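You operate a simulated robot arm through the tools that you are given. There is no shell and no other tool. Be economical: measure what you need, move in short steps, check, and stop when the job is done.

Carry out the task below with a simulated two-armed robot. There is one attempt and no reset: what you move stays moved.

## Task
Open the top drawer, take the red clip on the work bench and put it away in the tray of the top drawer, then shut the drawer. Open the console door, put the gauge from the work bench on the upper shelf of the console and shut the door again. Hold the purple tub on the work bench steady with one hand and put the blue padlock in it with the other. Open the right bench door, take the yellow can and put it on the bench cupboard shelf, then shut the door. The order is free. Set down upright: gauge, yellow can.

It is judged by the outcome, as a careful person would: the job done as asked, and still so three seconds after it is handed in. It fails if anything else is knocked over, pushed out of place, dropped, spilled or broken.

## Robot
Two 7-joint arms with two-finger parallel grippers on one trunk, on a base that drives. Base frame: it is fixed to the floor where the robot stands at the start and does not move with it; the origin is under the middle of the robot, x ahead of it, y to its left, z up. Readings come in mm, rad, newtons and seconds.
The left shoulder is at the start at [61, 196, 954], the right one opposite. With the tool pointing down near the work surface each hand reaches from about 300 to 720 mm from the robot's upright axis, wherever it stands, measured 20 degrees to its own side. Places, roughly: bench cupboard shelf [-600, -7600, 400]; blue padlock (5x3x9 cm) [-600, -8200, 800]; console door [-1000, -6100, 500]; gauge [-500, -8000, 750]; purple tub (12x11x6 cm) [-400, -8300, 800]; red clip (4x4x4 cm) [-200, -7800, 800]; right bench door [-400, -7300, 400]; top drawer [500, 100, 700]; tray of the top drawer [600, 100, 600]; upper shelf of the console [-1200, -5900, 500]; yellow can [-250, -8500, 750]. Payload 1.57 kg a hand.
The tool frame of a hand sits at the grasp point between the pads (the TCP): z along the fingers, y along the line on which they close. The tips reach 30 mm beyond it. The gripper opens to 110 mm. The fingers are 24 mm wide and 12 mm thick; the gripper's body (48 by 112 mm) begins 78 mm behind the TCP.
Orientation is that of the tool frame in the base frame, as a unit quaternion [x, y, z, w]. With the fingers straight down and closing along the base's y, the tool's x points along the base's -x, its y along +y and its z along -z.

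## Interface
- The arms move only by the tool nudge_tool. It takes "left_targets", "right_targets" or both (then of equal length, played together; a hand with none holds still); each is text: rows parted by semicolons, each of 7 numbers parted by spaces: the turn, a rotation vector about the tool's x, y, z in rad, then the shift along the tool's x, y, z in mm, then the closure, from 0 (fully open) to 1 (shut). In form: wx wy wz x y z gripper; .... A call has 1 to 20 rows; each row is the pose to reach, as a shift and turn from the pose commanded when the call began, along the tool's axes at that moment. Each row takes 0.2 s and may step no farther than 50 mm and 0.15 rad from the row before; otherwise, or with a gripper value out of range, the whole call is refused. A pose out of reach is approached as far as the arm can. The call stops where the force on the tool passes 40 N (or 10 N more than at its start, if that is more) or the arm is blocked; 0.2 s more then pass. Each finger travels about 72 mm/s and halts on what it meets, pressing with about 27 N; the grip force reading is that of the motor and also rises with nothing between the fingers. The clock runs only during rows and for 0.2 s after the last one: add rows that repeat a pose to give the fingers time. The reply holds the time, the measured pose of the TCP, the force on the tool along the base axes, the opening and the grip force, in the units named above and with some noise, with the torque about the TCP (base axes, N m) and any sound that the robot's microphone picked up.
- Cameras (640 x 400 px; columns grow to the right, rows downward): "scene" is now at [92.4, -15, 1521.4]; the picture's right is [-0.25, -0.97, -0.00], its down [-0.87, 0.23, -0.44] and it looks along [0.42, -0.11, -0.90] (base axes); focal length 272 px, centre (320, 200). "left" rides on the left gripper at [70, -16, -141] in its tool frame; the picture's right is [0.23, 0.97, 0.00], its down [-0.85, 0.20, -0.48] and it looks along [-0.47, 0.11, 0.88] (tool axes); focal length 222 px, centre (320, 200). "right" rides on the right gripper at [70, 16, -141] in its tool frame; the picture's right is [-0.23, 0.97, 0.00], its down [-0.85, -0.20, -0.48] and it looks along [-0.47, -0.11, 0.88] (tool axes); focal length 222 px, centre (320, 200). There is no depth. A picture from a camera that has moved, and an enlarged one, comes with that camera's place and axes in the base frame and with its lens.
- grab_frame(camera): a new picture of that camera. It takes no simulated time.
- move_column(by): slides the trunk up (or, below 0, down) by that many mm; the arms and the scene camera ride with it, the base frame stays. It gives what a move gives, with no picture.
- steer(legs): drives the robot by 1 to 6 legs, each [ahead, left, turn to the left] in mm, mm and rad, along the robot's own axes; the way and the turn of a leg run together, so that a leg with both is an arc; at most 1500 mm and 3.142 rad a leg. The arms and the cameras ride along, it lands a little off, and it stops where it bumps. It gives what a move gives.
- aim_head(pan, tilt): turns the head with the scene camera to pan (to the left, within 1.501 rad either way) and tilt (down, from -0.506 to 1.204), counted from straight ahead of the robot. It gives what a move gives.
- inspect(camera, box): a new picture of the part [left, top, right, bottom] of that camera's present view, enlarged. It takes no simulated time.
- close_job(): hands the job in; it is judged then, once.

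Work in short steps. Places have to be worked out from the pictures, the camera data and where the tool is seen: move nearer, look again, correct. Check each grasp and each placing, and mend what went wrong. You have 207 turns and 210 pictures in all, those below and enlarged ones among them. Open the grippers and draw the arms clear of the work before you hand the job in, unless the task says otherwise; then end with one line.

The tools are called as name(argument=value, ...) on one line, values as JSON. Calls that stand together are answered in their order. nudge_tool: Moves the arms, as the interface text tells. Its arguments: {"type":"object","properties":{"left_targets":{"type":"string"},"right_targets":{"type":"string"}},"required":[]} The other tools are called the same way: move_column (by) slides the trunk up or down; steer (legs) drives the base; aim_head (pan, tilt) turns the head that bears the scene camera; grab_frame (camera) takes a picture; inspect (camera, box) takes an enlarged picture of a part of a camera's view; close_job () hands the job in.

At the start:

```text
clock: 0.0
left_position: [448.4, 34.9, 1004.2]
left_orientation: [0.0, 1.0, 0.001, -0.001]
left_contact_force: [-0.1, 0.0, 0.2]
left_moment: [0.01, 0.01, -0.02]
left_width: 110.0
left_finger_force: 0.1
right_position: [322.7, -315.5, 977.4]
right_orientation: [0.0, 1.0, -0.001, -0.001]
right_contact_force: [-1.7, 0.9, -0.2]
right_moment: [0.02, 0.01, -0.01]
right_width: 109.8
right_finger_force: 0.1
trunk travel left (down, up): [-550.0, 440.0]
robot x, y, heading: [-4.1, 1.5, -0.0]
head pan, tilt: [-0.257, 1.117]
```

scene: 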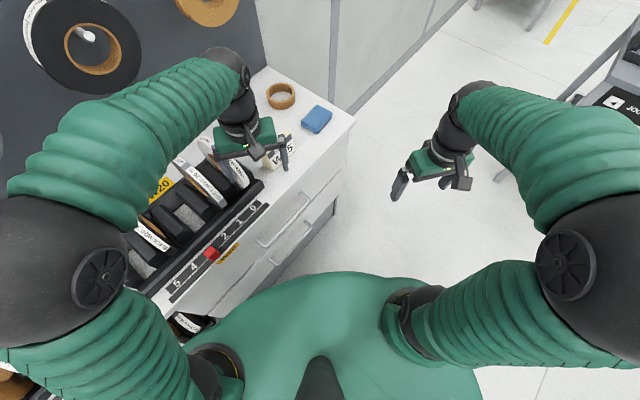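
right: 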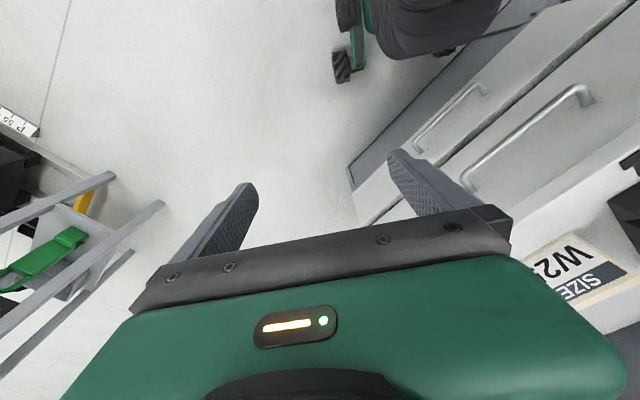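
left: 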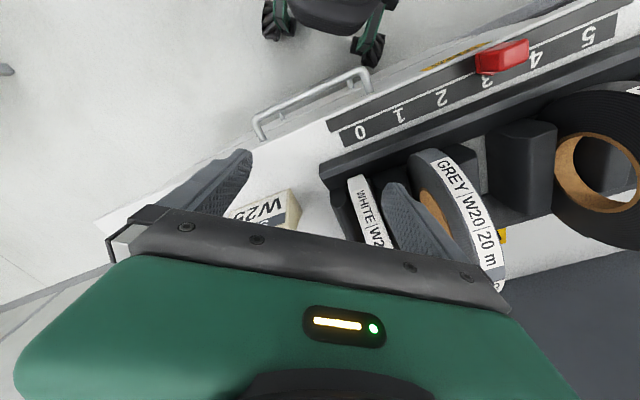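

I judge from the picture that the cabinet front is turned about 0.66 rad to the left of my heading, with the top handle near [428, 12, 730]. I aim the head at it for a better look.

aim_head(pan=0.2, tilt=0.9)

grab_frame(camera="scene")

```text
clock: 0.9
left_position: [448.0, 34.8, 1003.8]
left_orientation: [0.001, 1.0, 0.0, 0.0]
left_contact_force: [-0.6, 0.5, -0.6]
left_moment: [-0.01, -0.01, 0.01]
left_width: 110.1
left_finger_force: 0.2
right_position: [321.5, -315.4, 976.6]
right_orientation: [0.0, 1.0, 0.0, 0.0]
right_contact_force: [-0.1, 0.2, 0.7]
right_moment: [0.01, -0.05, 0.01]
right_width: 110.2
right_finger_force: 0.1
trunk travel left (down, up): [-550.0, 440.0]
robot x, y, heading: [1.1, -2.4, -0.002]
head pan, tilt: [0.201, 0.901]
```

```text
206 pictures are left
camera scene: at [106.5, 15.7, 1536.3], right [0.2, -0.98, 0.0], down [-0.77, -0.16, -0.62], along [0.61, 0.12, -0.78], focal length 272 px, centre (320, 200)
```

scene: 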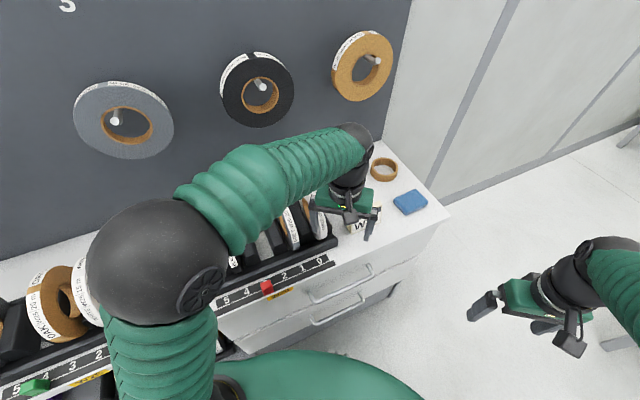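

Two views put the top handle's bar from about [507,-68,730] to [363,96,730], so the drawer front faces heading about 0.72. I drive to stand squarely in front with about 700 mm clear.

steer(legs=[[-25, -520, 0], [0, 0, 0.72]])

aim_head(pan=0.0, tilt=0.8)

grab_frame(camera="scene")

grab_frame(camera="left")

```text
clock: 5.9
left_position: [287.1, -197.7, 1004.7]
left_orientation: [-0.357, 0.934, 0.001, 0.0]
left_contact_force: [0.1, -0.3, -0.1]
left_moment: [0.0, -0.02, 0.02]
left_width: 110.0
left_finger_force: 0.0
right_position: [425.6, -542.4, 976.9]
right_orientation: [-0.357, 0.934, 0.001, 0.0]
right_contact_force: [0.2, -0.4, 0.6]
right_moment: [-0.01, -0.04, 0.0]
right_width: 109.7
right_finger_force: 0.1
trunk travel left (down, up): [-550.0, 440.0]
robot x, y, heading: [-25.5, -522.2, 0.721]
head pan, tilt: [0.201, 0.901]
```

```text
clock: 6.6
left_position: [286.1, -197.0, 1004.3]
left_orientation: [-0.357, 0.934, 0.0, 0.0]
left_contact_force: [-0.1, 0.0, 0.2]
left_moment: [0.02, 0.0, 0.0]
left_width: 110.1
left_finger_force: 0.0
right_position: [423.6, -541.8, 977.5]
right_orientation: [-0.358, 0.934, 0.0, 0.0]
right_contact_force: [-0.2, -0.2, 0.0]
right_moment: [0.03, 0.01, -0.01]
right_width: 110.0
right_finger_force: 0.1
trunk travel left (down, up): [-550.0, 440.0]
robot x, y, heading: [-28.4, -518.5, 0.728]
head pan, tilt: [0.0, 0.799]
```

```text
205 pictures are left
camera scene: at [60.2, -445.6, 1544.2], right [0.67, -0.75, 0.0], down [-0.54, -0.48, -0.7], along [0.52, 0.46, -0.72], focal length 272 px, centre (320, 200)
```

scene: 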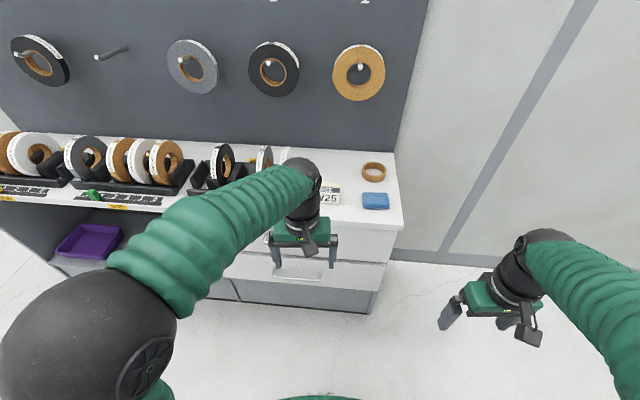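

```text
204 pictures are left
camera left: at [244.9, -255.8, 1146.4], right [-0.82, 0.57, 0.0], down [0.5, 0.72, 0.48], along [0.27, 0.39, -0.88], focal length 222 px, centre (320, 200)
```

left: 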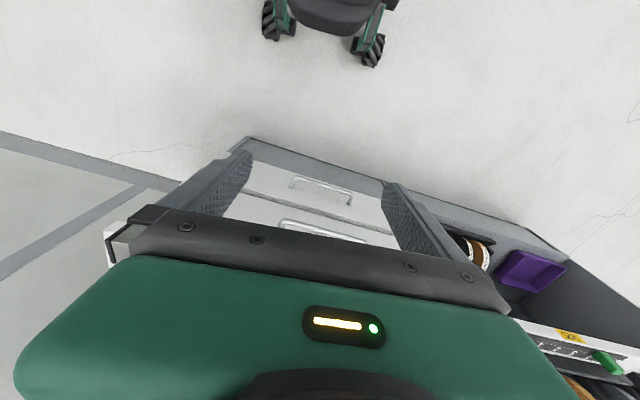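

The robot now faces the front squarely, with the handle about 700 mm ahead and 89 mm left. I turn the left hand horizontal with the fingers closing vertically, and bring it to a pre-grasp about 140 mm short of the bar.

nudge_tool(left_targets="-0.086 -0.086 0.086 -8 4 20 0;-0.173 -0.173 0.173 -16 8 40 0;-0.259 -0.259 0.259 -24 12 60 0;-0.345 -0.345 0.345 -32 16 80 0;-0.432 -0.432 0.432 -40 20 100 0;-0.518 -0.518 0.518 -48 24 120 0;-0.604 -0.604 0.604 -56 28 140 0;-0.691 -0.691 0.691 -64 32 160 0;-0.777 -0.777 0.777 -72 36 180 0;-0.864 -0.864 0.864 -80 40 200 0;-0.950 -0.950 0.950 -88 44 220 0;-1.036 -1.036 1.036 -96 50 240 0;-1.123 -1.123 1.123 -104 54 260 0;-1.209 -1.209 1.209 -112 58 274 0;-1.209 -1.209 1.209 -112 58 274 0")

grab_frame(camera="left")

grab_frame(camera="scene")

```text
clock: 7.9
left_position: [271.2, -67.3, 945.2]
left_orientation: [-0.234, 0.913, 0.298, 0.153]
left_contact_force: [0.0, 0.1, -0.8]
left_moment: [0.01, -0.03, -0.03]
left_width: 110.0
left_finger_force: 0.1
right_position: [423.1, -541.6, 976.9]
right_orientation: [-0.356, 0.934, 0.0, 0.0]
right_contact_force: [0.5, 0.5, 0.4]
right_moment: [-0.02, -0.01, 0.02]
right_width: 110.0
right_finger_force: 0.0
trunk travel left (down, up): [-550.0, 440.0]
robot x, y, heading: [-28.5, -523.3, 0.732]
head pan, tilt: [0.0, 0.799]
stopped in row 6 (left hand): the arm was blocked; the commanded pose is now the measured one
```

```text
203 pictures are left
camera left: at [200.3, -189.1, 1017.4], right [-0.7, 0.62, 0.37], down [0.55, 0.13, 0.82], along [0.46, 0.78, -0.43], focal length 222 px, centre (320, 200)
```

left: 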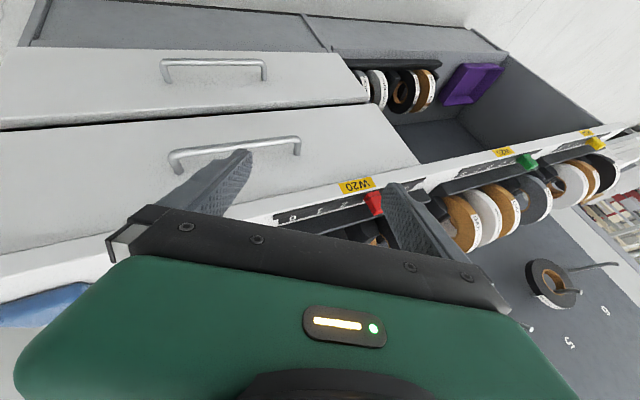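

```text
202 pictures are left
camera scene: at [59.0, -444.1, 1543.4], right [0.67, -0.75, 0.0], down [-0.54, -0.48, -0.7], along [0.52, 0.46, -0.72], focal length 272 px, centre (320, 200)
```

scene: 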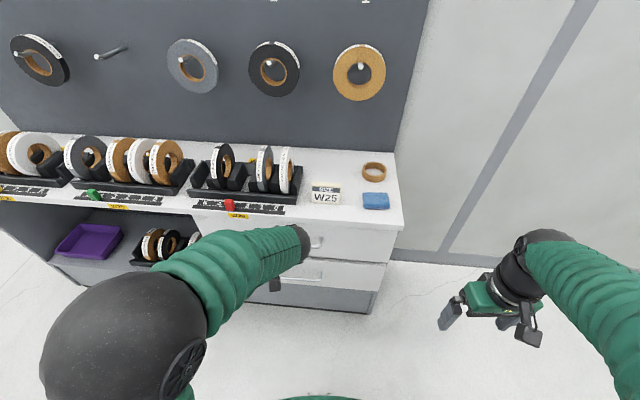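

The wrist hit a joint limit with that roll. I undo the turn, then use the opposite roll.

nudge_tool(left_targets="0.086 0.086 -0.086 0 0 0 0;0.173 0.173 -0.173 0 0 0 0;0.259 0.259 -0.259 0 0 0 0;0.345 0.345 -0.345 0 0 0 0;0.432 0.432 -0.432 0 0 0 0;0.503 0.503 -0.503 0 0 0 0")

```text
clock: 9.3
left_position: [273.3, -75.1, 943.6]
left_orientation: [-0.463, 0.884, -0.047, 0.044]
left_contact_force: [-0.1, 0.5, 0.7]
left_moment: [-0.02, -0.06, -0.03]
left_width: 110.1
left_finger_force: 0.1
right_position: [423.8, -541.8, 978.3]
right_orientation: [-0.356, 0.934, -0.001, 0.001]
right_contact_force: [-0.6, 0.2, 0.1]
right_moment: [0.0, 0.03, 0.02]
right_width: 109.8
right_finger_force: 0.0
trunk travel left (down, up): [-550.0, 440.0]
robot x, y, heading: [-24.1, -522.1, 0.726]
head pan, tilt: [0.0, 0.799]
```

I now turn the other way: fingers forward, camera on the right side, to the same pre-grasp.

nudge_tool(left_targets="0.092 -0.081 -0.075 -2 -2 17 0;0.184 -0.161 -0.149 -3 -5 34 0;0.275 -0.242 -0.224 -5 -7 51 0;0.367 -0.323 -0.298 -7 -9 68 0;0.459 -0.404 -0.373 -8 -11 85 0;0.551 -0.484 -0.447 -10 -14 101 0;0.643 -0.565 -0.522 -12 -16 118 0;0.734 -0.646 -0.596 -13 -18 135 0;0.826 -0.726 -0.671 -15 -20 152 0;0.918 -0.807 -0.745 -17 -23 169 0;1.010 -0.888 -0.820 -18 -25 186 0;1.102 -0.968 -0.894 -20 -27 203 0;1.193 -1.049 -0.968 -22 -29 220 0;1.193 -1.049 -0.968 -22 -29 220 0")

grab_frame(camera="left")

```text
clock: 12.3
left_position: [338.3, -81.9, 731.4]
left_orientation: [-0.644, 0.29, -0.291, 0.646]
left_contact_force: [-0.5, -0.1, 0.0]
left_moment: [-0.02, -0.01, -0.01]
left_width: 110.0
left_finger_force: 0.1
right_position: [424.1, -542.3, 978.7]
right_orientation: [-0.357, 0.934, 0.0, 0.001]
right_contact_force: [0.7, -0.4, 0.2]
right_moment: [0.02, 0.01, 0.04]
right_width: 110.2
right_finger_force: 0.0
trunk travel left (down, up): [-550.0, 440.0]
robot x, y, heading: [-25.6, -524.2, 0.731]
head pan, tilt: [0.0, 0.799]
```

```text
201 pictures are left
camera left: at [278.0, -226.4, 747.3], right [0.15, -0.17, -0.97], down [-0.92, 0.32, -0.2], along [0.35, 0.93, -0.11], focal length 222 px, centre (320, 200)
```

left: 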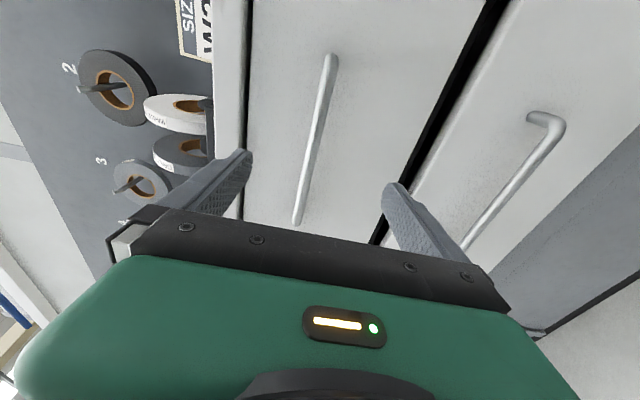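

The handle shows between the fingers, at about z 738 and 135 mm ahead of the TCP. I advance and close on it.

nudge_tool(left_targets="0 0 0 -4 -7 40 0;0 0 0 -8 -7 80 0;0 0 0 -12 -7 105 0;0 0 0 -12 -7 122 0;0 0 0 -12 -7 122 0.5;0 0 0 -12 -7 122 1;0 0 0 -12 -7 122 1;0 0 0 -12 -7 122 1;0 0 0 -12 -7 122 1;0 0 0 -12 -7 122 1")

grab_frame(camera="left")

```text
clock: 13.3
left_position: [413.9, 5.2, 738.6]
left_orientation: [-0.644, 0.291, -0.29, 0.646]
left_contact_force: [-0.9, 0.8, -0.1]
left_moment: [-0.01, 0.0, 0.0]
left_width: 109.7
left_finger_force: 0.0
right_position: [421.5, -542.3, 978.1]
right_orientation: [-0.356, 0.934, 0.0, 0.0]
right_contact_force: [-0.2, -0.2, 0.8]
right_moment: [0.0, 0.03, 0.0]
right_width: 109.9
right_finger_force: 0.0
trunk travel left (down, up): [-550.0, 440.0]
robot x, y, heading: [-25.2, -522.0, 0.731]
head pan, tilt: [0.0, 0.799]
stopped in row 4 (left hand): the force on the tool passed its limit at 58 N (the readings are from after the stop); the commanded pose is now the measured one
```

```text
200 pictures are left
camera left: at [354.8, -141.3, 754.2], right [0.15, -0.17, -0.97], down [-0.93, 0.32, -0.2], along [0.35, 0.93, -0.11], focal length 222 px, centre (320, 200)
```

left: 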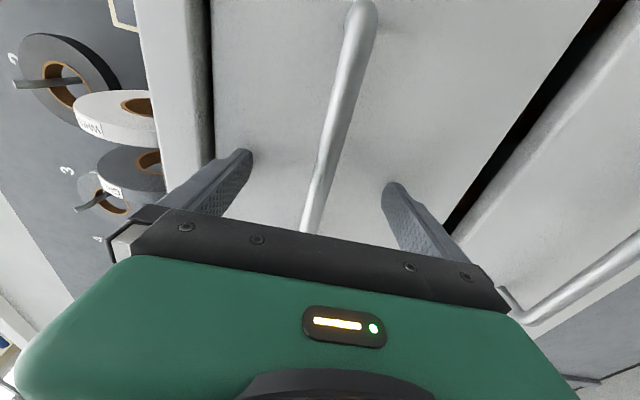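

The fingertips have touched the drawer front with the bar between them. I back off 3 mm and close.

nudge_tool(left_targets="0 0 0 0 0 -3 0.3;0 0 0 0 0 -3 0.6;0 0 0 0 0 -3 1;0 0 0 0 0 -3 1;0 0 0 0 0 -3 1;0 0 0 0 0 -3 1")

grab_frame(camera="left")

```text
clock: 14.7
left_position: [411.6, 2.3, 739.6]
left_orientation: [-0.643, 0.291, -0.29, 0.646]
left_contact_force: [0.9, 1.4, 15.1]
left_moment: [-0.22, -0.11, -0.19]
left_width: 14.0
left_finger_force: 30.9
right_position: [421.4, -543.6, 980.0]
right_orientation: [-0.356, 0.934, 0.001, 0.001]
right_contact_force: [0.3, -0.4, -0.4]
right_moment: [0.01, 0.06, -0.02]
right_width: 110.1
right_finger_force: 0.1
trunk travel left (down, up): [-550.0, 440.0]
robot x, y, heading: [-22.8, -522.9, 0.728]
head pan, tilt: [0.0, 0.799]
```

```text
199 pictures are left
camera left: at [353.1, -143.1, 755.8], right [0.15, -0.17, -0.97], down [-0.92, 0.32, -0.2], along [0.35, 0.93, -0.1], focal length 222 px, centre (320, 200)
```

left: 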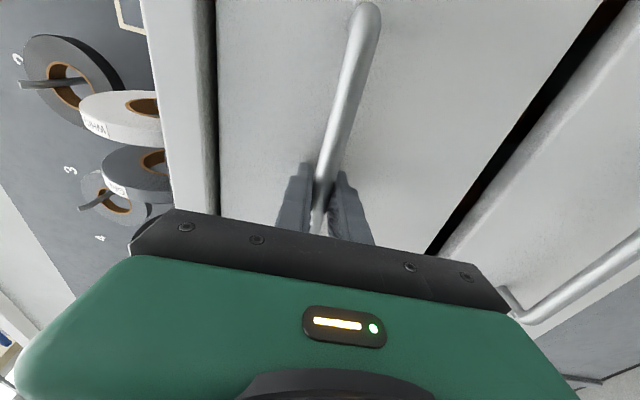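

The bar is gripped, 14 mm wide. I pull straight back in small steps.

nudge_tool(left_targets="0 0 0 0 -2 -8 1;0 0 0 0 -2 -20 1;0 0 0 0 -2 -35 1;0 0 0 0 -2 -50 1;0 0 0 0 -2 -65 1;0 0 0 0 -2 -80 1;0 0 0 0 -2 -95 1;0 0 0 0 -2 -110 1;0 0 0 0 -2 -125 1;0 0 0 0 -2 -140 1;0 0 0 0 -2 -155 1;0 0 0 0 -2 -170 1;0 0 0 0 -2 -185 1;0 0 0 0 -2 -200 1")

grab_frame(camera="scene")

```text
clock: 17.7
left_position: [259.8, -128.8, 739.3]
left_orientation: [-0.643, 0.287, -0.291, 0.647]
left_contact_force: [-18.2, 23.3, 21.7]
left_moment: [-0.02, 0.19, -0.04]
left_width: 13.8
left_finger_force: 30.8
right_position: [418.4, -540.8, 980.1]
right_orientation: [-0.357, 0.934, -0.001, 0.003]
right_contact_force: [-0.5, -0.2, 0.3]
right_moment: [0.02, -0.02, 0.05]
right_width: 110.0
right_finger_force: 0.2
trunk travel left (down, up): [-550.0, 440.0]
robot x, y, heading: [-23.5, -524.5, 0.73]
head pan, tilt: [0.0, 0.799]
```

```text
198 pictures are left
camera scene: at [51.3, -440.6, 1544.6], right [0.67, -0.75, 0.01], down [-0.53, -0.48, -0.7], along [0.52, 0.46, -0.72], focal length 272 px, centre (320, 200)
```

scene: 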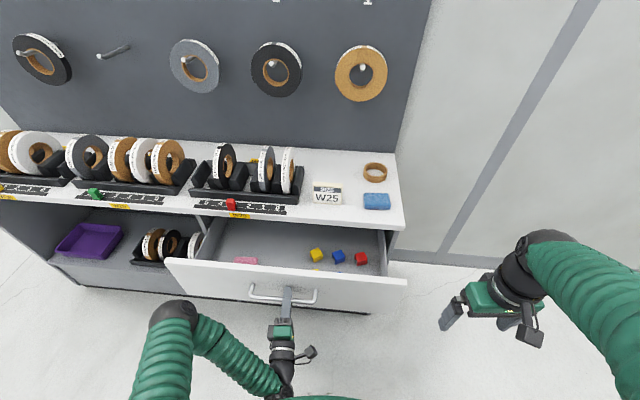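

The drawer is open 200 mm with some sideways load. I pull a little further while relaxing to the left, then look inside.

nudge_tool(left_targets="0 0 0 -4 2 -5 1;0 0 0 -5 2 -20 1;0 0 0 -6 2 -35 1;0 0 0 -7 2 -50 1;0 0 0 -8 2 -65 1;0 0 0 -9 2 -80 1;0 0 0 -9 2 -95 1")

inspect(camera="scene", box=[150, 200, 430, 375])

```text
clock: 18.9
left_position: [210.9, -165.0, 739.4]
left_orientation: [-0.641, 0.286, -0.293, 0.649]
left_contact_force: [-4.2, 3.9, 19.3]
left_moment: [0.11, 0.19, -0.99]
left_width: 13.8
left_finger_force: 30.9
right_position: [421.6, -542.6, 978.5]
right_orientation: [-0.356, 0.935, 0.001, 0.001]
right_contact_force: [-0.5, 0.7, -0.3]
right_moment: [-0.02, -0.01, 0.02]
right_width: 109.8
right_finger_force: 0.0
trunk travel left (down, up): [-550.0, 440.0]
robot x, y, heading: [-26.2, -520.8, 0.726]
head pan, tilt: [0.0, 0.799]
stopped in row 6 (left hand): the force on the tool passed its limit at 48 N (the readings are from after the stop); the commanded pose is now the measured one
```

```text
2.29 times, centred on (290, 288) of scene
camera zoom: at [57.7, -445.4, 1544.0], right [0.67, -0.75, 0.0], down [-0.53, -0.48, -0.7], along [0.52, 0.46, -0.72], focal length 623 px, centre (389, 0)
```

zoom: 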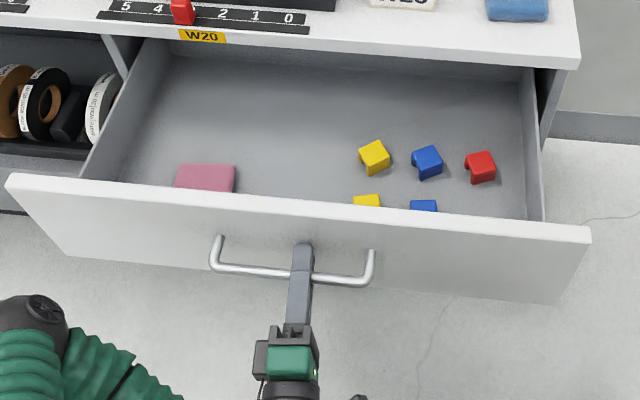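

The drawer has reached its stop at about 265 mm. I release the handle, back off and lift the hand so it can look inside.

nudge_tool(left_targets="0 0 0 0 0 0 0.5;0 0 0 0 0 0 0;0 0 0 0 0 0 0;0 0 0 0 0 -30 0;0 0 0 0 0 -60 0;0 0 0 0 -40 -60 0;0 0 0 0 -85 -60 0;0 0 0 0 -130 -60 0;0 0 0 0 -175 -60 0;0 0 0 0 -220 -60 0")

grab_frame(camera="scene")

```text
clock: 20.5
left_position: [181.3, -148.8, 783.6]
left_orientation: [-0.584, 0.267, -0.223, 0.733]
left_contact_force: [0.0, -2.0, -7.9]
left_moment: [-0.29, -0.03, -0.06]
left_width: 110.1
left_finger_force: 0.1
right_position: [422.0, -542.9, 978.5]
right_orientation: [-0.357, 0.934, 0.0, 0.001]
right_contact_force: [-0.5, -0.2, 0.3]
right_moment: [-0.04, 0.03, -0.03]
right_width: 110.0
right_finger_force: 0.1
trunk travel left (down, up): [-550.0, 440.0]
robot x, y, heading: [-25.8, -518.8, 0.729]
head pan, tilt: [0.0, 0.799]
stopped in row 7 (left hand): the arm was blocked; the commanded pose is now the measured one
```

```text
196 pictures are left
camera scene: at [59.4, -444.1, 1543.6], right [0.67, -0.75, 0.0], down [-0.54, -0.48, -0.7], along [0.52, 0.46, -0.72], focal length 272 px, centre (320, 200)
```

scene: 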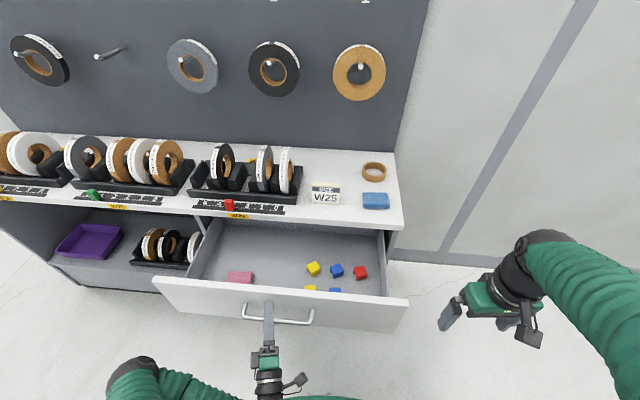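

The arm was folded too close to retract, and the lower finger came up against the bar. I lower the hand again and drive the base back instead.

nudge_tool(left_targets="0 0 0 0 15 0 0;0 0 0 0 30 0 0;0 0 0 0 42 0 0")

grab_frame(camera="left")

```text
clock: 21.3
left_position: [181.8, -142.0, 743.1]
left_orientation: [-0.585, 0.267, -0.224, 0.732]
left_contact_force: [0.3, -0.5, 0.9]
left_moment: [0.01, 0.03, 0.01]
left_width: 109.7
left_finger_force: 0.1
right_position: [421.4, -543.2, 980.2]
right_orientation: [-0.357, 0.934, 0.0, 0.0]
right_contact_force: [0.5, 0.3, 1.0]
right_moment: [0.0, -0.02, 0.01]
right_width: 110.2
right_finger_force: 0.1
trunk travel left (down, up): [-550.0, 440.0]
robot x, y, heading: [-25.5, -520.7, 0.729]
head pan, tilt: [0.0, 0.799]
```

```text
195 pictures are left
camera left: at [141.3, -293.0, 726.5], right [0.19, 0.06, -0.98], down [-0.96, 0.24, -0.17], along [0.22, 0.97, 0.11], focal length 222 px, centre (320, 200)
```

left: 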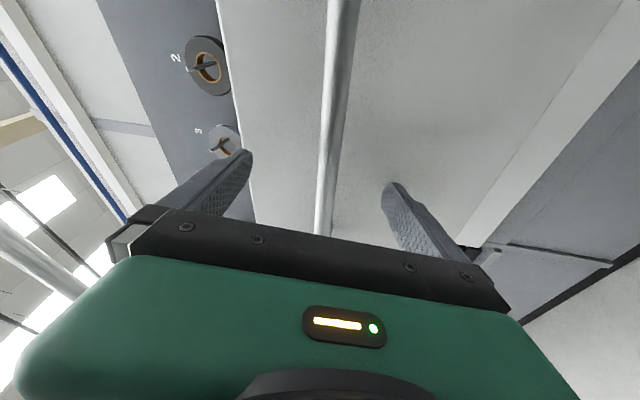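

The bar is clear between the fingers. I drive straight back 220 mm.

steer(legs=[[-220, 0, 0]])

grab_frame(camera="scene")

```text
clock: 23.0
left_position: [13.9, -289.8, 744.2]
left_orientation: [-0.584, 0.266, -0.225, 0.733]
left_contact_force: [-0.9, 0.3, 0.2]
left_moment: [0.03, 0.02, 0.03]
left_width: 109.7
left_finger_force: 0.1
right_position: [255.2, -691.4, 979.2]
right_orientation: [-0.356, 0.934, 0.0, 0.001]
right_contact_force: [-1.1, -0.6, 0.4]
right_moment: [0.01, 0.01, 0.02]
right_width: 109.9
right_finger_force: 0.1
trunk travel left (down, up): [-550.0, 440.0]
robot x, y, heading: [-191.7, -669.7, 0.729]
head pan, tilt: [0.0, 0.799]
```

```text
194 pictures are left
camera scene: at [-108.3, -594.2, 1544.3], right [0.67, -0.75, 0.0], down [-0.53, -0.48, -0.7], along [0.52, 0.46, -0.72], focal length 272 px, centre (320, 200)
```

scene: 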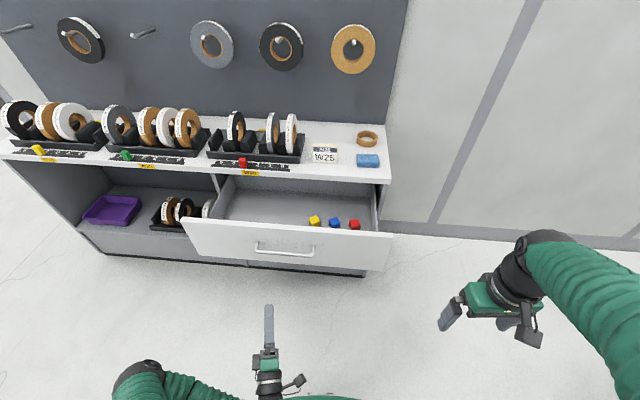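

The drawer stays open. I bring the left hand back to a raised, pointing-down travel pose.

nudge_tool(left_targets="-0.077 0.099 0.074 4 -17 5 0;-0.155 0.199 0.148 8 -35 10 0;-0.232 0.298 0.222 12 -52 16 0;-0.310 0.397 0.296 15 -69 21 0;-0.387 0.497 0.370 19 -87 26 0;-0.465 0.596 0.444 23 -104 31 0;-0.542 0.695 0.518 27 -121 36 0;-0.620 0.795 0.593 31 -139 42 0;-0.697 0.894 0.667 35 -156 47 0;-0.775 0.993 0.741 39 -173 52 0;-0.852 1.093 0.815 43 -191 57 0;-0.930 1.192 0.889 46 -208 62 0;-1.007 1.291 0.963 50 -225 68 0;-1.085 1.391 1.037 54 -243 73 0;-1.162 1.490 1.111 58 -260 78 0")

aim_head(pan=-1.5, tilt=0.3)

grab_frame(camera="scene")

grab_frame(camera="left")

```text
clock: 26.2
left_position: [106.1, -326.9, 1003.8]
left_orientation: [-0.357, 0.934, 0.003, -0.002]
left_contact_force: [0.7, -0.4, 0.3]
left_moment: [0.01, 0.0, 0.01]
left_width: 110.0
left_finger_force: 0.2
left hand out of reach, approached as far as the arm can: row 4, 5, 6, 7, 8, 9
right_position: [256.2, -693.0, 976.7]
right_orientation: [-0.357, 0.934, 0.001, 0.0]
right_contact_force: [-0.2, 0.3, -0.6]
right_moment: [0.0, -0.01, 0.03]
right_width: 110.0
right_finger_force: 0.0
trunk travel left (down, up): [-550.0, 440.0]
robot x, y, heading: [-190.9, -670.9, 0.73]
head pan, tilt: [0.0, 0.799]
```

```text
clock: 27.8
left_position: [104.2, -327.1, 1005.9]
left_orientation: [-0.357, 0.934, 0.001, 0.0]
left_contact_force: [-0.6, -0.9, 1.1]
left_moment: [0.03, 0.01, -0.01]
left_width: 110.1
left_finger_force: 0.1
right_position: [256.3, -693.2, 977.5]
right_orientation: [-0.357, 0.934, 0.001, 0.001]
right_contact_force: [0.5, 0.3, 0.7]
right_moment: [0.03, -0.01, -0.01]
right_width: 110.0
right_finger_force: 0.1
trunk travel left (down, up): [-550.0, 440.0]
robot x, y, heading: [-190.6, -671.3, 0.732]
head pan, tilt: [-1.499, 0.3]
```

```text
193 pictures are left
camera scene: at [-100.2, -713.4, 1588.6], right [-0.7, -0.72, 0.0], down [-0.21, 0.21, -0.95], along [0.69, -0.66, -0.3], focal length 272 px, centre (320, 200)
```

scene: 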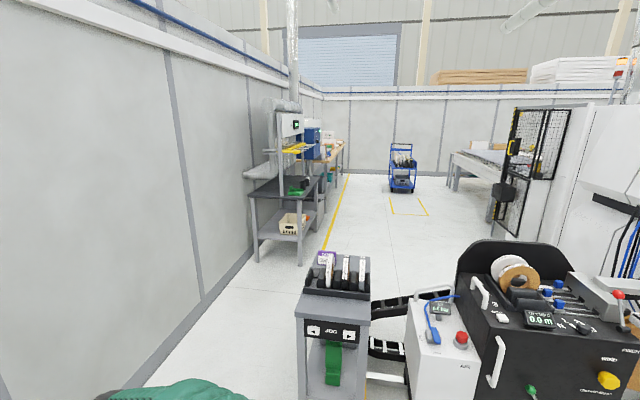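

```text
192 pictures are left
camera left: at [63.8, -385.2, 1146.3], right [-0.82, 0.57, 0.0], down [0.51, 0.72, 0.48], along [0.27, 0.39, -0.88], focal length 222 px, centre (320, 200)
```

left: 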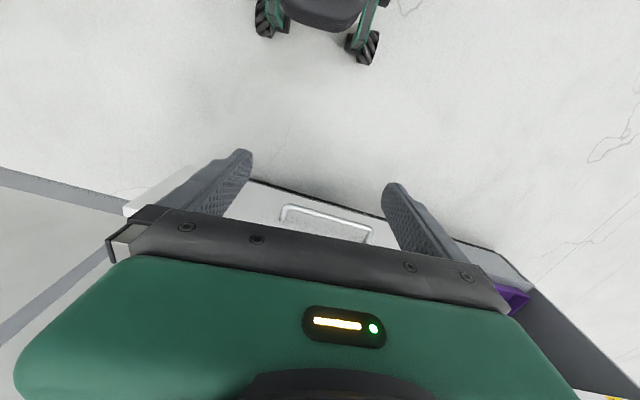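

I need to face toward -y where the bench and console are. There is clearance around me, so I turn on the spot and look along the way.

steer(legs=[[-100, 0, 0], [0, 0, -2.3]])

aim_head(pan=0.0, tilt=0.35)

grab_frame(camera="scene")

```text
clock: 34.3
left_position: [-200.0, -1187.2, 1004.3]
left_orientation: [0.7, 0.714, 0.001, 0.001]
left_contact_force: [-0.3, 0.6, -0.1]
left_moment: [0.02, -0.03, 0.02]
left_width: 110.1
left_finger_force: 0.0
right_position: [-575.3, -1063.2, 978.8]
right_orientation: [0.699, 0.715, 0.0, 0.001]
right_contact_force: [-0.4, 0.0, -0.4]
right_moment: [0.01, 0.02, -0.01]
right_width: 109.8
right_finger_force: 0.0
trunk travel left (down, up): [-550.0, 440.0]
robot x, y, heading: [-268.4, -739.6, -1.546]
head pan, tilt: [-1.499, 0.3]
```

```text
clock: 35.9
left_position: [-198.6, -1187.6, 1004.7]
left_orientation: [0.7, 0.715, 0.001, 0.0]
left_contact_force: [-0.1, -0.5, 0.6]
left_moment: [-0.04, -0.03, -0.02]
left_width: 110.0
left_finger_force: 0.0
right_position: [-574.6, -1063.7, 979.3]
right_orientation: [0.699, 0.715, 0.0, 0.001]
right_contact_force: [0.6, 0.0, 0.1]
right_moment: [0.0, -0.01, -0.01]
right_width: 109.9
right_finger_force: 0.0
trunk travel left (down, up): [-550.0, 440.0]
robot x, y, heading: [-268.1, -737.9, -1.548]
head pan, tilt: [0.0, 0.351]
```

```text
191 pictures are left
camera scene: at [-265.3, -861.7, 1583.9], right [-1.0, -0.02, 0.0], down [-0.01, 0.34, -0.94], along [0.02, -0.94, -0.35], focal length 272 px, centre (320, 200)
```

scene: 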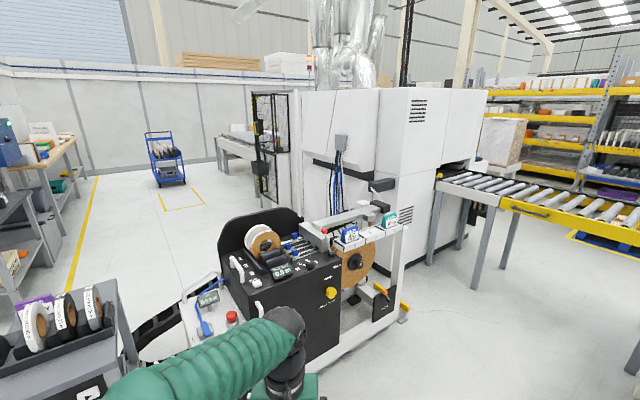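

The bench and console lie behind the machine ahead. There is a lane on the left, at x about 1350, between the jog table and the wall. I turn left and drive there, keeping clear of both the open drawer and the jog table.

steer(legs=[[0, 0, 1.52], [1450, 0, 0], [0, 0, -1.3]])

grab_frame(camera="scene")

```text
clock: 45.4
left_position: [1419.2, -718.3, 1004.8]
left_orientation: [0.008, 1.0, 0.0, -0.006]
left_contact_force: [-2.2, -1.0, -0.7]
left_moment: [0.06, -0.44, 0.18]
left_width: 110.1
left_finger_force: 0.0
right_position: [1285.9, -1086.1, 979.4]
right_orientation: [0.01, 1.0, 0.0, 0.003]
right_contact_force: [-0.1, 0.0, -0.1]
right_moment: [0.02, 0.0, -0.01]
right_width: 109.7
right_finger_force: 0.1
trunk travel left (down, up): [-550.0, 440.0]
robot x, y, heading: [974.0, -766.0, -0.026]
head pan, tilt: [0.0, 0.351]
stopped in leg 2: the force on the tool passed its limit at 98 N (the readings are from after the stop); the commanded pose is now the measured one
```

```text
190 pictures are left
camera scene: at [1099.2, -766.7, 1584.0], right [-0.02, -1.0, 0.0], down [-0.34, 0.01, -0.94], along [0.94, -0.02, -0.34], focal length 272 px, centre (320, 200)
```

scene: 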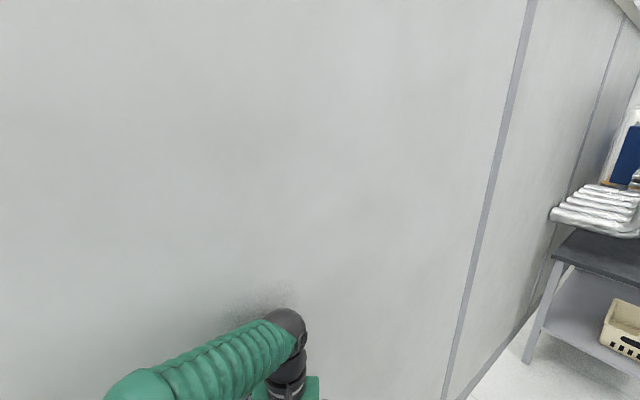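

The left hand bumped the wall. I back off, then turn right along the lane.

steer(legs=[[-200, 0, 0], [0, 0, -1.1]])

grab_frame(camera="scene")

aim_head(pan=0.0, tilt=0.8)

grab_frame(camera="scene")

```text
clock: 49.8
left_position: [1018.0, -1137.3, 1004.0]
left_orientation: [0.532, 0.847, 0.004, -0.007]
left_contact_force: [0.3, 1.4, 0.2]
left_moment: [-0.03, -0.02, -0.02]
left_width: 110.3
left_finger_force: 0.0
right_position: [631.1, -1183.0, 979.0]
right_orientation: [0.533, 0.846, -0.002, 0.002]
right_contact_force: [-0.9, 0.5, -0.6]
right_moment: [-0.02, -0.01, 0.03]
right_width: 109.9
right_finger_force: 0.0
trunk travel left (down, up): [-550.0, 440.0]
robot x, y, heading: [774.3, -762.0, -1.127]
head pan, tilt: [0.0, 0.351]
```

```text
189 pictures are left
camera scene: at [828.6, -873.2, 1583.9], right [-0.9, -0.43, 0.0], down [-0.15, 0.31, -0.94], along [0.41, -0.85, -0.35], focal length 272 px, centre (320, 200)
```

scene: 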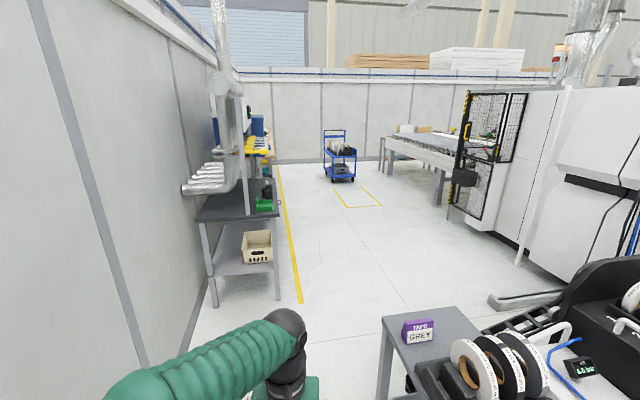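

```text
clock: 50.7
left_position: [1016.6, -1137.3, 1004.5]
left_orientation: [0.531, 0.847, 0.004, -0.005]
left_contact_force: [0.7, 0.4, 0.1]
left_moment: [0.0, 0.0, -0.01]
left_width: 110.1
left_finger_force: 0.0
right_position: [629.3, -1183.9, 979.3]
right_orientation: [0.533, 0.846, -0.001, 0.001]
right_contact_force: [1.1, -0.4, 0.1]
right_moment: [-0.01, 0.03, -0.02]
right_width: 110.0
right_finger_force: 0.0
trunk travel left (down, up): [-550.0, 440.0]
robot x, y, heading: [771.6, -764.8, -1.12]
head pan, tilt: [0.0, 0.799]
```

```text
188 pictures are left
camera scene: at [822.9, -862.0, 1544.3], right [-0.9, -0.43, 0.0], down [-0.31, 0.65, -0.7], along [0.3, -0.63, -0.72], focal length 272 px, centre (320, 200)
```

scene: 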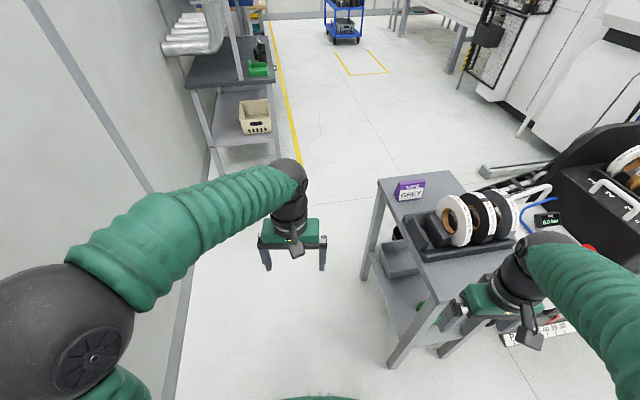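

The lane is about 1 m wide between jog table and wall. I raise the trunk so the arms clear the table, then drive down the lane in legs.

move_column(by=250)

steer(legs=[[0, -40, 0.25], [950, -20, 0], [0, 0, -0.7], [1400, 0, 0]])

aim_head(pan=0.0, tilt=0.35)

grab_frame(camera="scene")

```text
clock: 53.2
left_position: [1017.4, -1137.7, 1255.2]
left_orientation: [0.531, 0.847, 0.003, -0.005]
left_contact_force: [-0.6, 0.9, 0.0]
left_moment: [0.02, -0.03, -0.01]
left_width: 110.1
left_finger_force: 0.1
right_position: [629.3, -1183.8, 1230.0]
right_orientation: [0.533, 0.846, -0.001, 0.002]
right_contact_force: [0.5, -0.1, -0.2]
right_moment: [0.02, -0.02, 0.01]
right_width: 110.3
right_finger_force: 0.1
trunk travel left (down, up): [-800.0, 190.0]
robot x, y, heading: [772.5, -761.9, -1.124]
head pan, tilt: [0.0, 0.799]
```

```text
clock: 67.5
left_position: [1413.0, -3370.6, 1256.3]
left_orientation: [0.704, 0.71, 0.005, -0.005]
left_contact_force: [-0.4, 0.3, -0.5]
left_moment: [0.0, -0.02, -0.04]
left_width: 110.4
left_finger_force: 0.1
right_position: [1041.6, -3247.5, 1230.4]
right_orientation: [0.705, 0.709, -0.002, 0.002]
right_contact_force: [-0.1, 0.5, -0.8]
right_moment: [0.0, 0.0, 0.04]
right_width: 109.6
right_finger_force: 0.0
trunk travel left (down, up): [-800.0, 190.0]
robot x, y, heading: [1351.1, -2926.9, -1.563]
head pan, tilt: [0.0, 0.799]
```

```text
clock: 68.5
left_position: [1413.7, -3370.0, 1255.5]
left_orientation: [0.704, 0.71, 0.005, -0.006]
left_contact_force: [-0.8, -0.3, -0.1]
left_moment: [-0.01, 0.02, 0.0]
left_width: 110.1
left_finger_force: 0.0
right_position: [1041.7, -3246.3, 1229.0]
right_orientation: [0.705, 0.709, -0.001, 0.002]
right_contact_force: [0.8, -0.5, 0.2]
right_moment: [0.0, 0.01, 0.0]
right_width: 110.0
right_finger_force: 0.1
trunk travel left (down, up): [-800.0, 190.0]
robot x, y, heading: [1352.5, -2925.0, -1.566]
head pan, tilt: [0.0, 0.351]
```

```text
187 pictures are left
camera scene: at [1354.2, -3052.2, 1833.8], right [-1.0, 0.0, 0.0], down [0.0, 0.35, -0.94], along [0.0, -0.94, -0.35], focal length 272 px, centre (320, 200)
```

scene: 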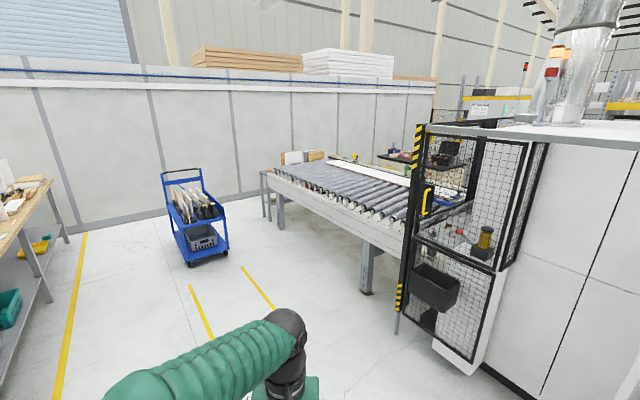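

A roller conveyor runs from about (830,-5420) to (2060,-7040), and the work bench is behind it. I'll go between conveyor and the blue cart, around the conveyor's end. First I drive partway and turn along the conveyor.

steer(legs=[[1500, 0, 0], [350, 0, 0], [0, 0, 0.646], [500, 0, 0]])

aim_head(pan=0.0, tilt=0.6)

grab_frame(camera="scene")

```text
clock: 81.7
left_position: [1988.5, -5424.8, 1256.0]
left_orientation: [0.439, 0.899, 0.002, -0.005]
left_contact_force: [-0.5, 0.3, 0.0]
left_moment: [-0.02, -0.03, -0.02]
left_width: 110.1
left_finger_force: 0.0
right_position: [1618.9, -5551.9, 1229.9]
right_orientation: [0.439, 0.898, -0.001, 0.003]
right_contact_force: [-0.2, 1.1, 0.0]
right_moment: [-0.01, -0.02, 0.0]
right_width: 109.9
right_finger_force: 0.1
trunk travel left (down, up): [-800.0, 190.0]
robot x, y, heading: [1675.6, -5110.3, -0.909]
head pan, tilt: [0.0, 0.351]
```

```text
clock: 82.5
left_position: [1990.0, -5426.0, 1253.7]
left_orientation: [0.438, 0.899, 0.004, -0.006]
left_contact_force: [-0.2, 0.0, 0.2]
left_moment: [-0.02, -0.01, -0.01]
left_width: 109.8
left_finger_force: 0.0
right_position: [1620.9, -5553.4, 1230.1]
right_orientation: [0.44, 0.898, -0.001, 0.002]
right_contact_force: [-0.4, 0.4, 0.6]
right_moment: [0.02, -0.04, 0.0]
right_width: 109.9
right_finger_force: 0.1
trunk travel left (down, up): [-800.0, 190.0]
robot x, y, heading: [1678.2, -5110.0, -0.913]
head pan, tilt: [0.0, 0.6]
```

```text
186 pictures are left
camera scene: at [1747.3, -5204.4, 1811.2], right [-0.79, -0.61, 0.0], down [-0.35, 0.45, -0.82], along [0.51, -0.65, -0.57], focal length 272 px, centre (320, 200)
```

scene: 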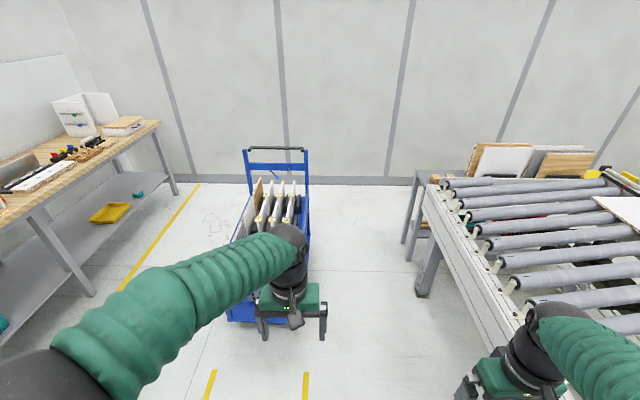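

I check the gap between the conveyor end, the small table with boards, and the wall.

inspect(camera="scene", box=[360, 120, 640, 320])

aim_head(pan=-0.7, tilt=0.35)

grab_frame(camera="scene")

```text
2.00 times, centred on (500, 220) of scene
camera zoom: at [1747.3, -5204.4, 1811.2], right [-0.79, -0.61, 0.0], down [-0.35, 0.45, -0.82], along [0.51, -0.65, -0.57], focal length 545 px, centre (-40, 160)
```

zoom: 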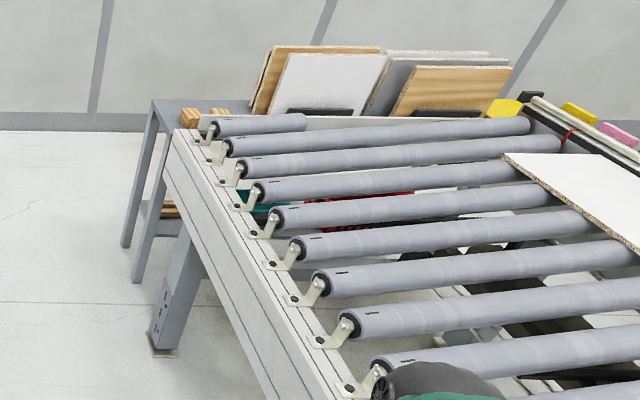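

```text
clock: 83.6
left_position: [1989.5, -5426.2, 1255.0]
left_orientation: [0.438, 0.899, 0.003, -0.007]
left_contact_force: [1.0, 0.6, -0.2]
left_moment: [0.04, -0.02, -0.03]
left_width: 110.0
left_finger_force: 0.1
right_position: [1619.9, -5553.3, 1230.2]
right_orientation: [0.44, 0.898, -0.001, 0.002]
right_contact_force: [0.2, 0.4, 0.2]
right_moment: [0.0, -0.02, -0.01]
right_width: 110.3
right_finger_force: 0.0
trunk travel left (down, up): [-800.0, 190.0]
robot x, y, heading: [1674.9, -5112.9, -0.915]
head pan, tilt: [-0.7, 0.351]
```

```text
184 pictures are left
camera scene: at [1689.2, -5227.7, 1833.9], right [-1.0, 0.04, 0.0], down [0.01, 0.34, -0.94], along [-0.04, -0.94, -0.35], focal length 272 px, centre (320, 200)
```

scene: 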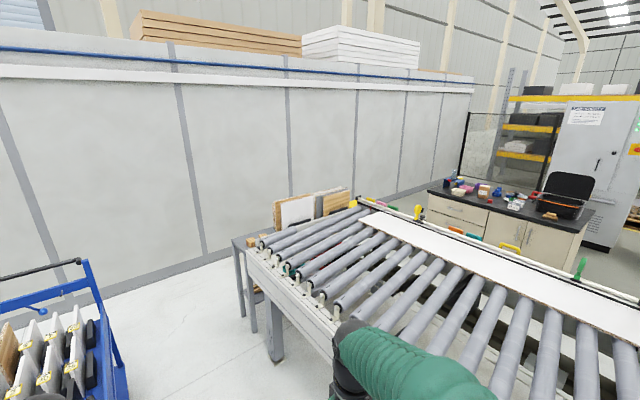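

The bench with beige fronts sits about 1 m beyond the conveyor's far side. There is a gap of about 1 m between the little board table and the wall. I shift right, go forward and turn right along the wall.

steer(legs=[[0, -420, 0], [1500, 0, 0], [900, 0, 0], [0, 0, -1.57]])

aim_head(pan=0.0, tilt=0.5)

grab_frame(camera="scene")

```text
clock: 101.2
left_position: [2503.0, -7566.2, 1255.6]
left_orientation: [0.943, 0.334, 0.006, -0.002]
left_contact_force: [0.0, 1.1, -0.3]
left_moment: [0.01, 0.0, -0.01]
left_width: 110.0
left_finger_force: 0.1
right_position: [2369.9, -7199.5, 1230.2]
right_orientation: [0.944, 0.331, -0.002, 0.001]
right_contact_force: [-0.1, 0.8, 0.8]
right_moment: [0.01, -0.01, -0.01]
right_width: 110.2
right_finger_force: 0.0
trunk travel left (down, up): [-800.0, 190.0]
robot x, y, heading: [2814.0, -7244.5, -2.467]
head pan, tilt: [-0.7, 0.351]
```

```text
clock: 102.3
left_position: [2502.0, -7566.3, 1255.1]
left_orientation: [0.943, 0.334, 0.005, -0.002]
left_contact_force: [-0.1, -0.5, 0.0]
left_moment: [0.0, -0.02, -0.02]
left_width: 110.1
left_finger_force: 0.0
right_position: [2371.1, -7198.5, 1230.6]
right_orientation: [0.944, 0.331, -0.003, 0.001]
right_contact_force: [-1.3, -0.3, 0.2]
right_moment: [0.03, -0.03, -0.01]
right_width: 109.9
right_finger_force: 0.1
trunk travel left (down, up): [-800.0, 190.0]
robot x, y, heading: [2813.9, -7247.0, -2.467]
head pan, tilt: [0.0, 0.499]
```

```text
183 pictures are left
camera scene: at [2716.3, -7319.5, 1820.2], right [-0.63, 0.78, 0.0], down [0.37, 0.3, -0.88], along [-0.68, -0.55, -0.48], focal length 272 px, centre (320, 200)
```

scene: 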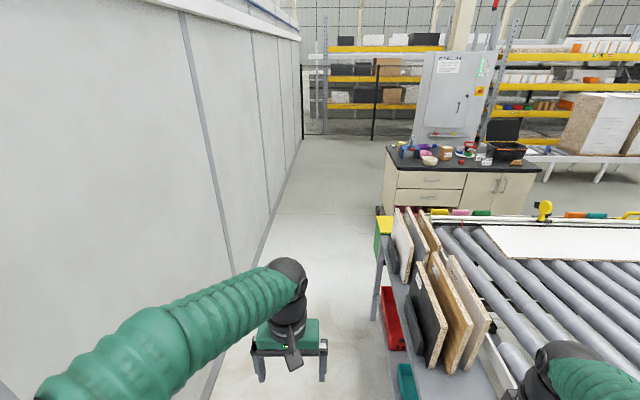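

The lane is clear. I drive ahead past the board table, and look at the bench from closer.

steer(legs=[[1000, 50, 0], [950, 0, 0]])

aim_head(pan=-0.6, tilt=0.65)

grab_frame(camera="scene")

```text
clock: 112.1
left_position: [1007.4, -8827.2, 1256.7]
left_orientation: [0.943, 0.333, 0.005, -0.002]
left_contact_force: [-0.7, -0.2, 0.3]
left_moment: [0.01, 0.02, 0.0]
left_width: 110.1
left_finger_force: 0.0
right_position: [873.9, -8459.6, 1230.1]
right_orientation: [0.943, 0.332, -0.002, 0.001]
right_contact_force: [-0.1, 0.1, -0.1]
right_moment: [0.0, -0.03, -0.01]
right_width: 110.0
right_finger_force: 0.1
trunk travel left (down, up): [-800.0, 190.0]
robot x, y, heading: [1312.0, -8504.5, -2.466]
head pan, tilt: [0.0, 0.499]
```

```text
clock: 113.1
left_position: [1006.8, -8827.3, 1254.9]
left_orientation: [0.942, 0.334, 0.007, -0.002]
left_contact_force: [-0.2, 0.0, -1.1]
left_moment: [0.01, 0.0, 0.03]
left_width: 109.9
left_finger_force: 0.0
right_position: [873.4, -8459.4, 1230.0]
right_orientation: [0.943, 0.331, -0.003, 0.001]
right_contact_force: [0.2, 0.3, -0.4]
right_moment: [0.01, 0.01, -0.03]
right_width: 109.8
right_finger_force: 0.1
trunk travel left (down, up): [-800.0, 190.0]
robot x, y, heading: [1316.8, -8505.0, -2.464]
head pan, tilt: [-0.6, 0.649]
```

```text
182 pictures are left
camera scene: at [1203.0, -8531.6, 1806.8], right [-0.08, 1.0, 0.0], down [0.6, 0.05, -0.8], along [-0.79, -0.06, -0.61], focal length 272 px, centre (320, 200)
```

scene: 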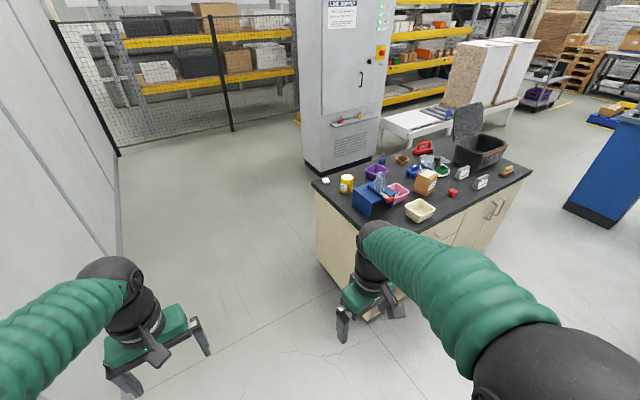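

I can see the bench with yellow can, purple tub, blue padlock and red clip. I zoom in for detail.

inspect(camera="scene", box=[300, 120, 540, 270])

```text
2.67 times, centred on (420, 195) of scene
camera zoom: at [1203.0, -8531.6, 1806.8], right [-0.08, 1.0, 0.0], down [0.6, 0.05, -0.8], along [-0.79, -0.06, -0.61], focal length 726 px, centre (53, 213)
```

zoom: 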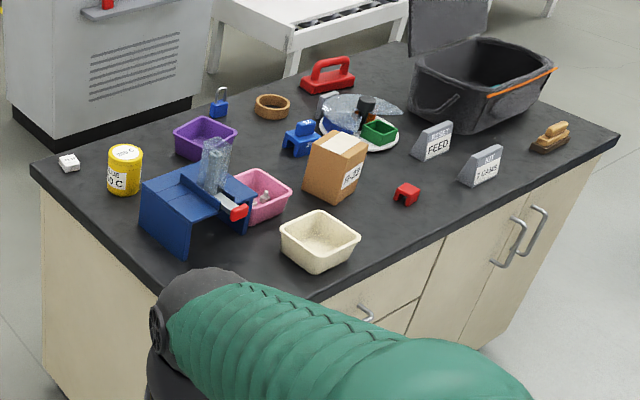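

The bench top is at roughly z 770. Its front edge runs from about (109,-8383) to (-582,-7130). I drive to a spot in front of the bench's left half.

steer(legs=[[370, 0, 0], [0, -1070, 0], [0, 0, -0.1]])

aim_head(pan=0.0, tilt=0.85)

grab_frame(camera="scene")

```text
clock: 121.2
left_position: [0.6, -8175.4, 1255.7]
left_orientation: [0.959, 0.282, 0.007, -0.001]
left_contact_force: [-0.1, 0.1, 0.6]
left_moment: [-0.04, 0.03, 0.03]
left_width: 109.9
left_finger_force: 0.1
right_position: [-91.9, -7795.7, 1228.9]
right_orientation: [0.96, 0.279, -0.003, 0.002]
right_contact_force: [0.6, -0.3, -0.9]
right_moment: [0.02, 0.01, 0.01]
right_width: 110.2
right_finger_force: 0.0
trunk travel left (down, up): [-800.0, 190.0]
robot x, y, heading: [343.3, -7893.7, -2.577]
head pan, tilt: [-0.6, 0.649]
```

```text
clock: 122.2
left_position: [3.5, -8177.7, 1256.3]
left_orientation: [0.959, 0.282, 0.006, -0.003]
left_contact_force: [0.3, -0.1, 0.1]
left_moment: [0.0, 0.01, -0.04]
left_width: 110.2
left_finger_force: 0.1
right_position: [-87.7, -7797.5, 1230.4]
right_orientation: [0.96, 0.279, -0.003, -0.001]
right_contact_force: [0.0, 0.6, 0.5]
right_moment: [0.01, 0.02, 0.0]
right_width: 110.1
right_finger_force: 0.0
trunk travel left (down, up): [-800.0, 190.0]
robot x, y, heading: [343.9, -7890.8, -2.579]
head pan, tilt: [0.0, 0.85]
```

```text
180 pictures are left
camera scene: at [251.2, -7948.5, 1790.3], right [-0.54, 0.84, 0.0], down [0.64, 0.4, -0.66], along [-0.56, -0.35, -0.75], focal length 272 px, centre (320, 200)
```

scene: 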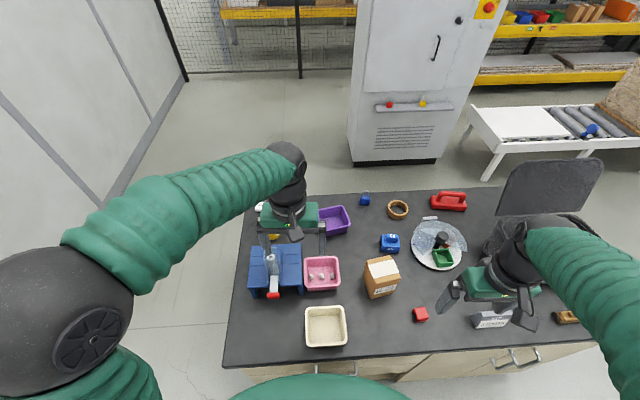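

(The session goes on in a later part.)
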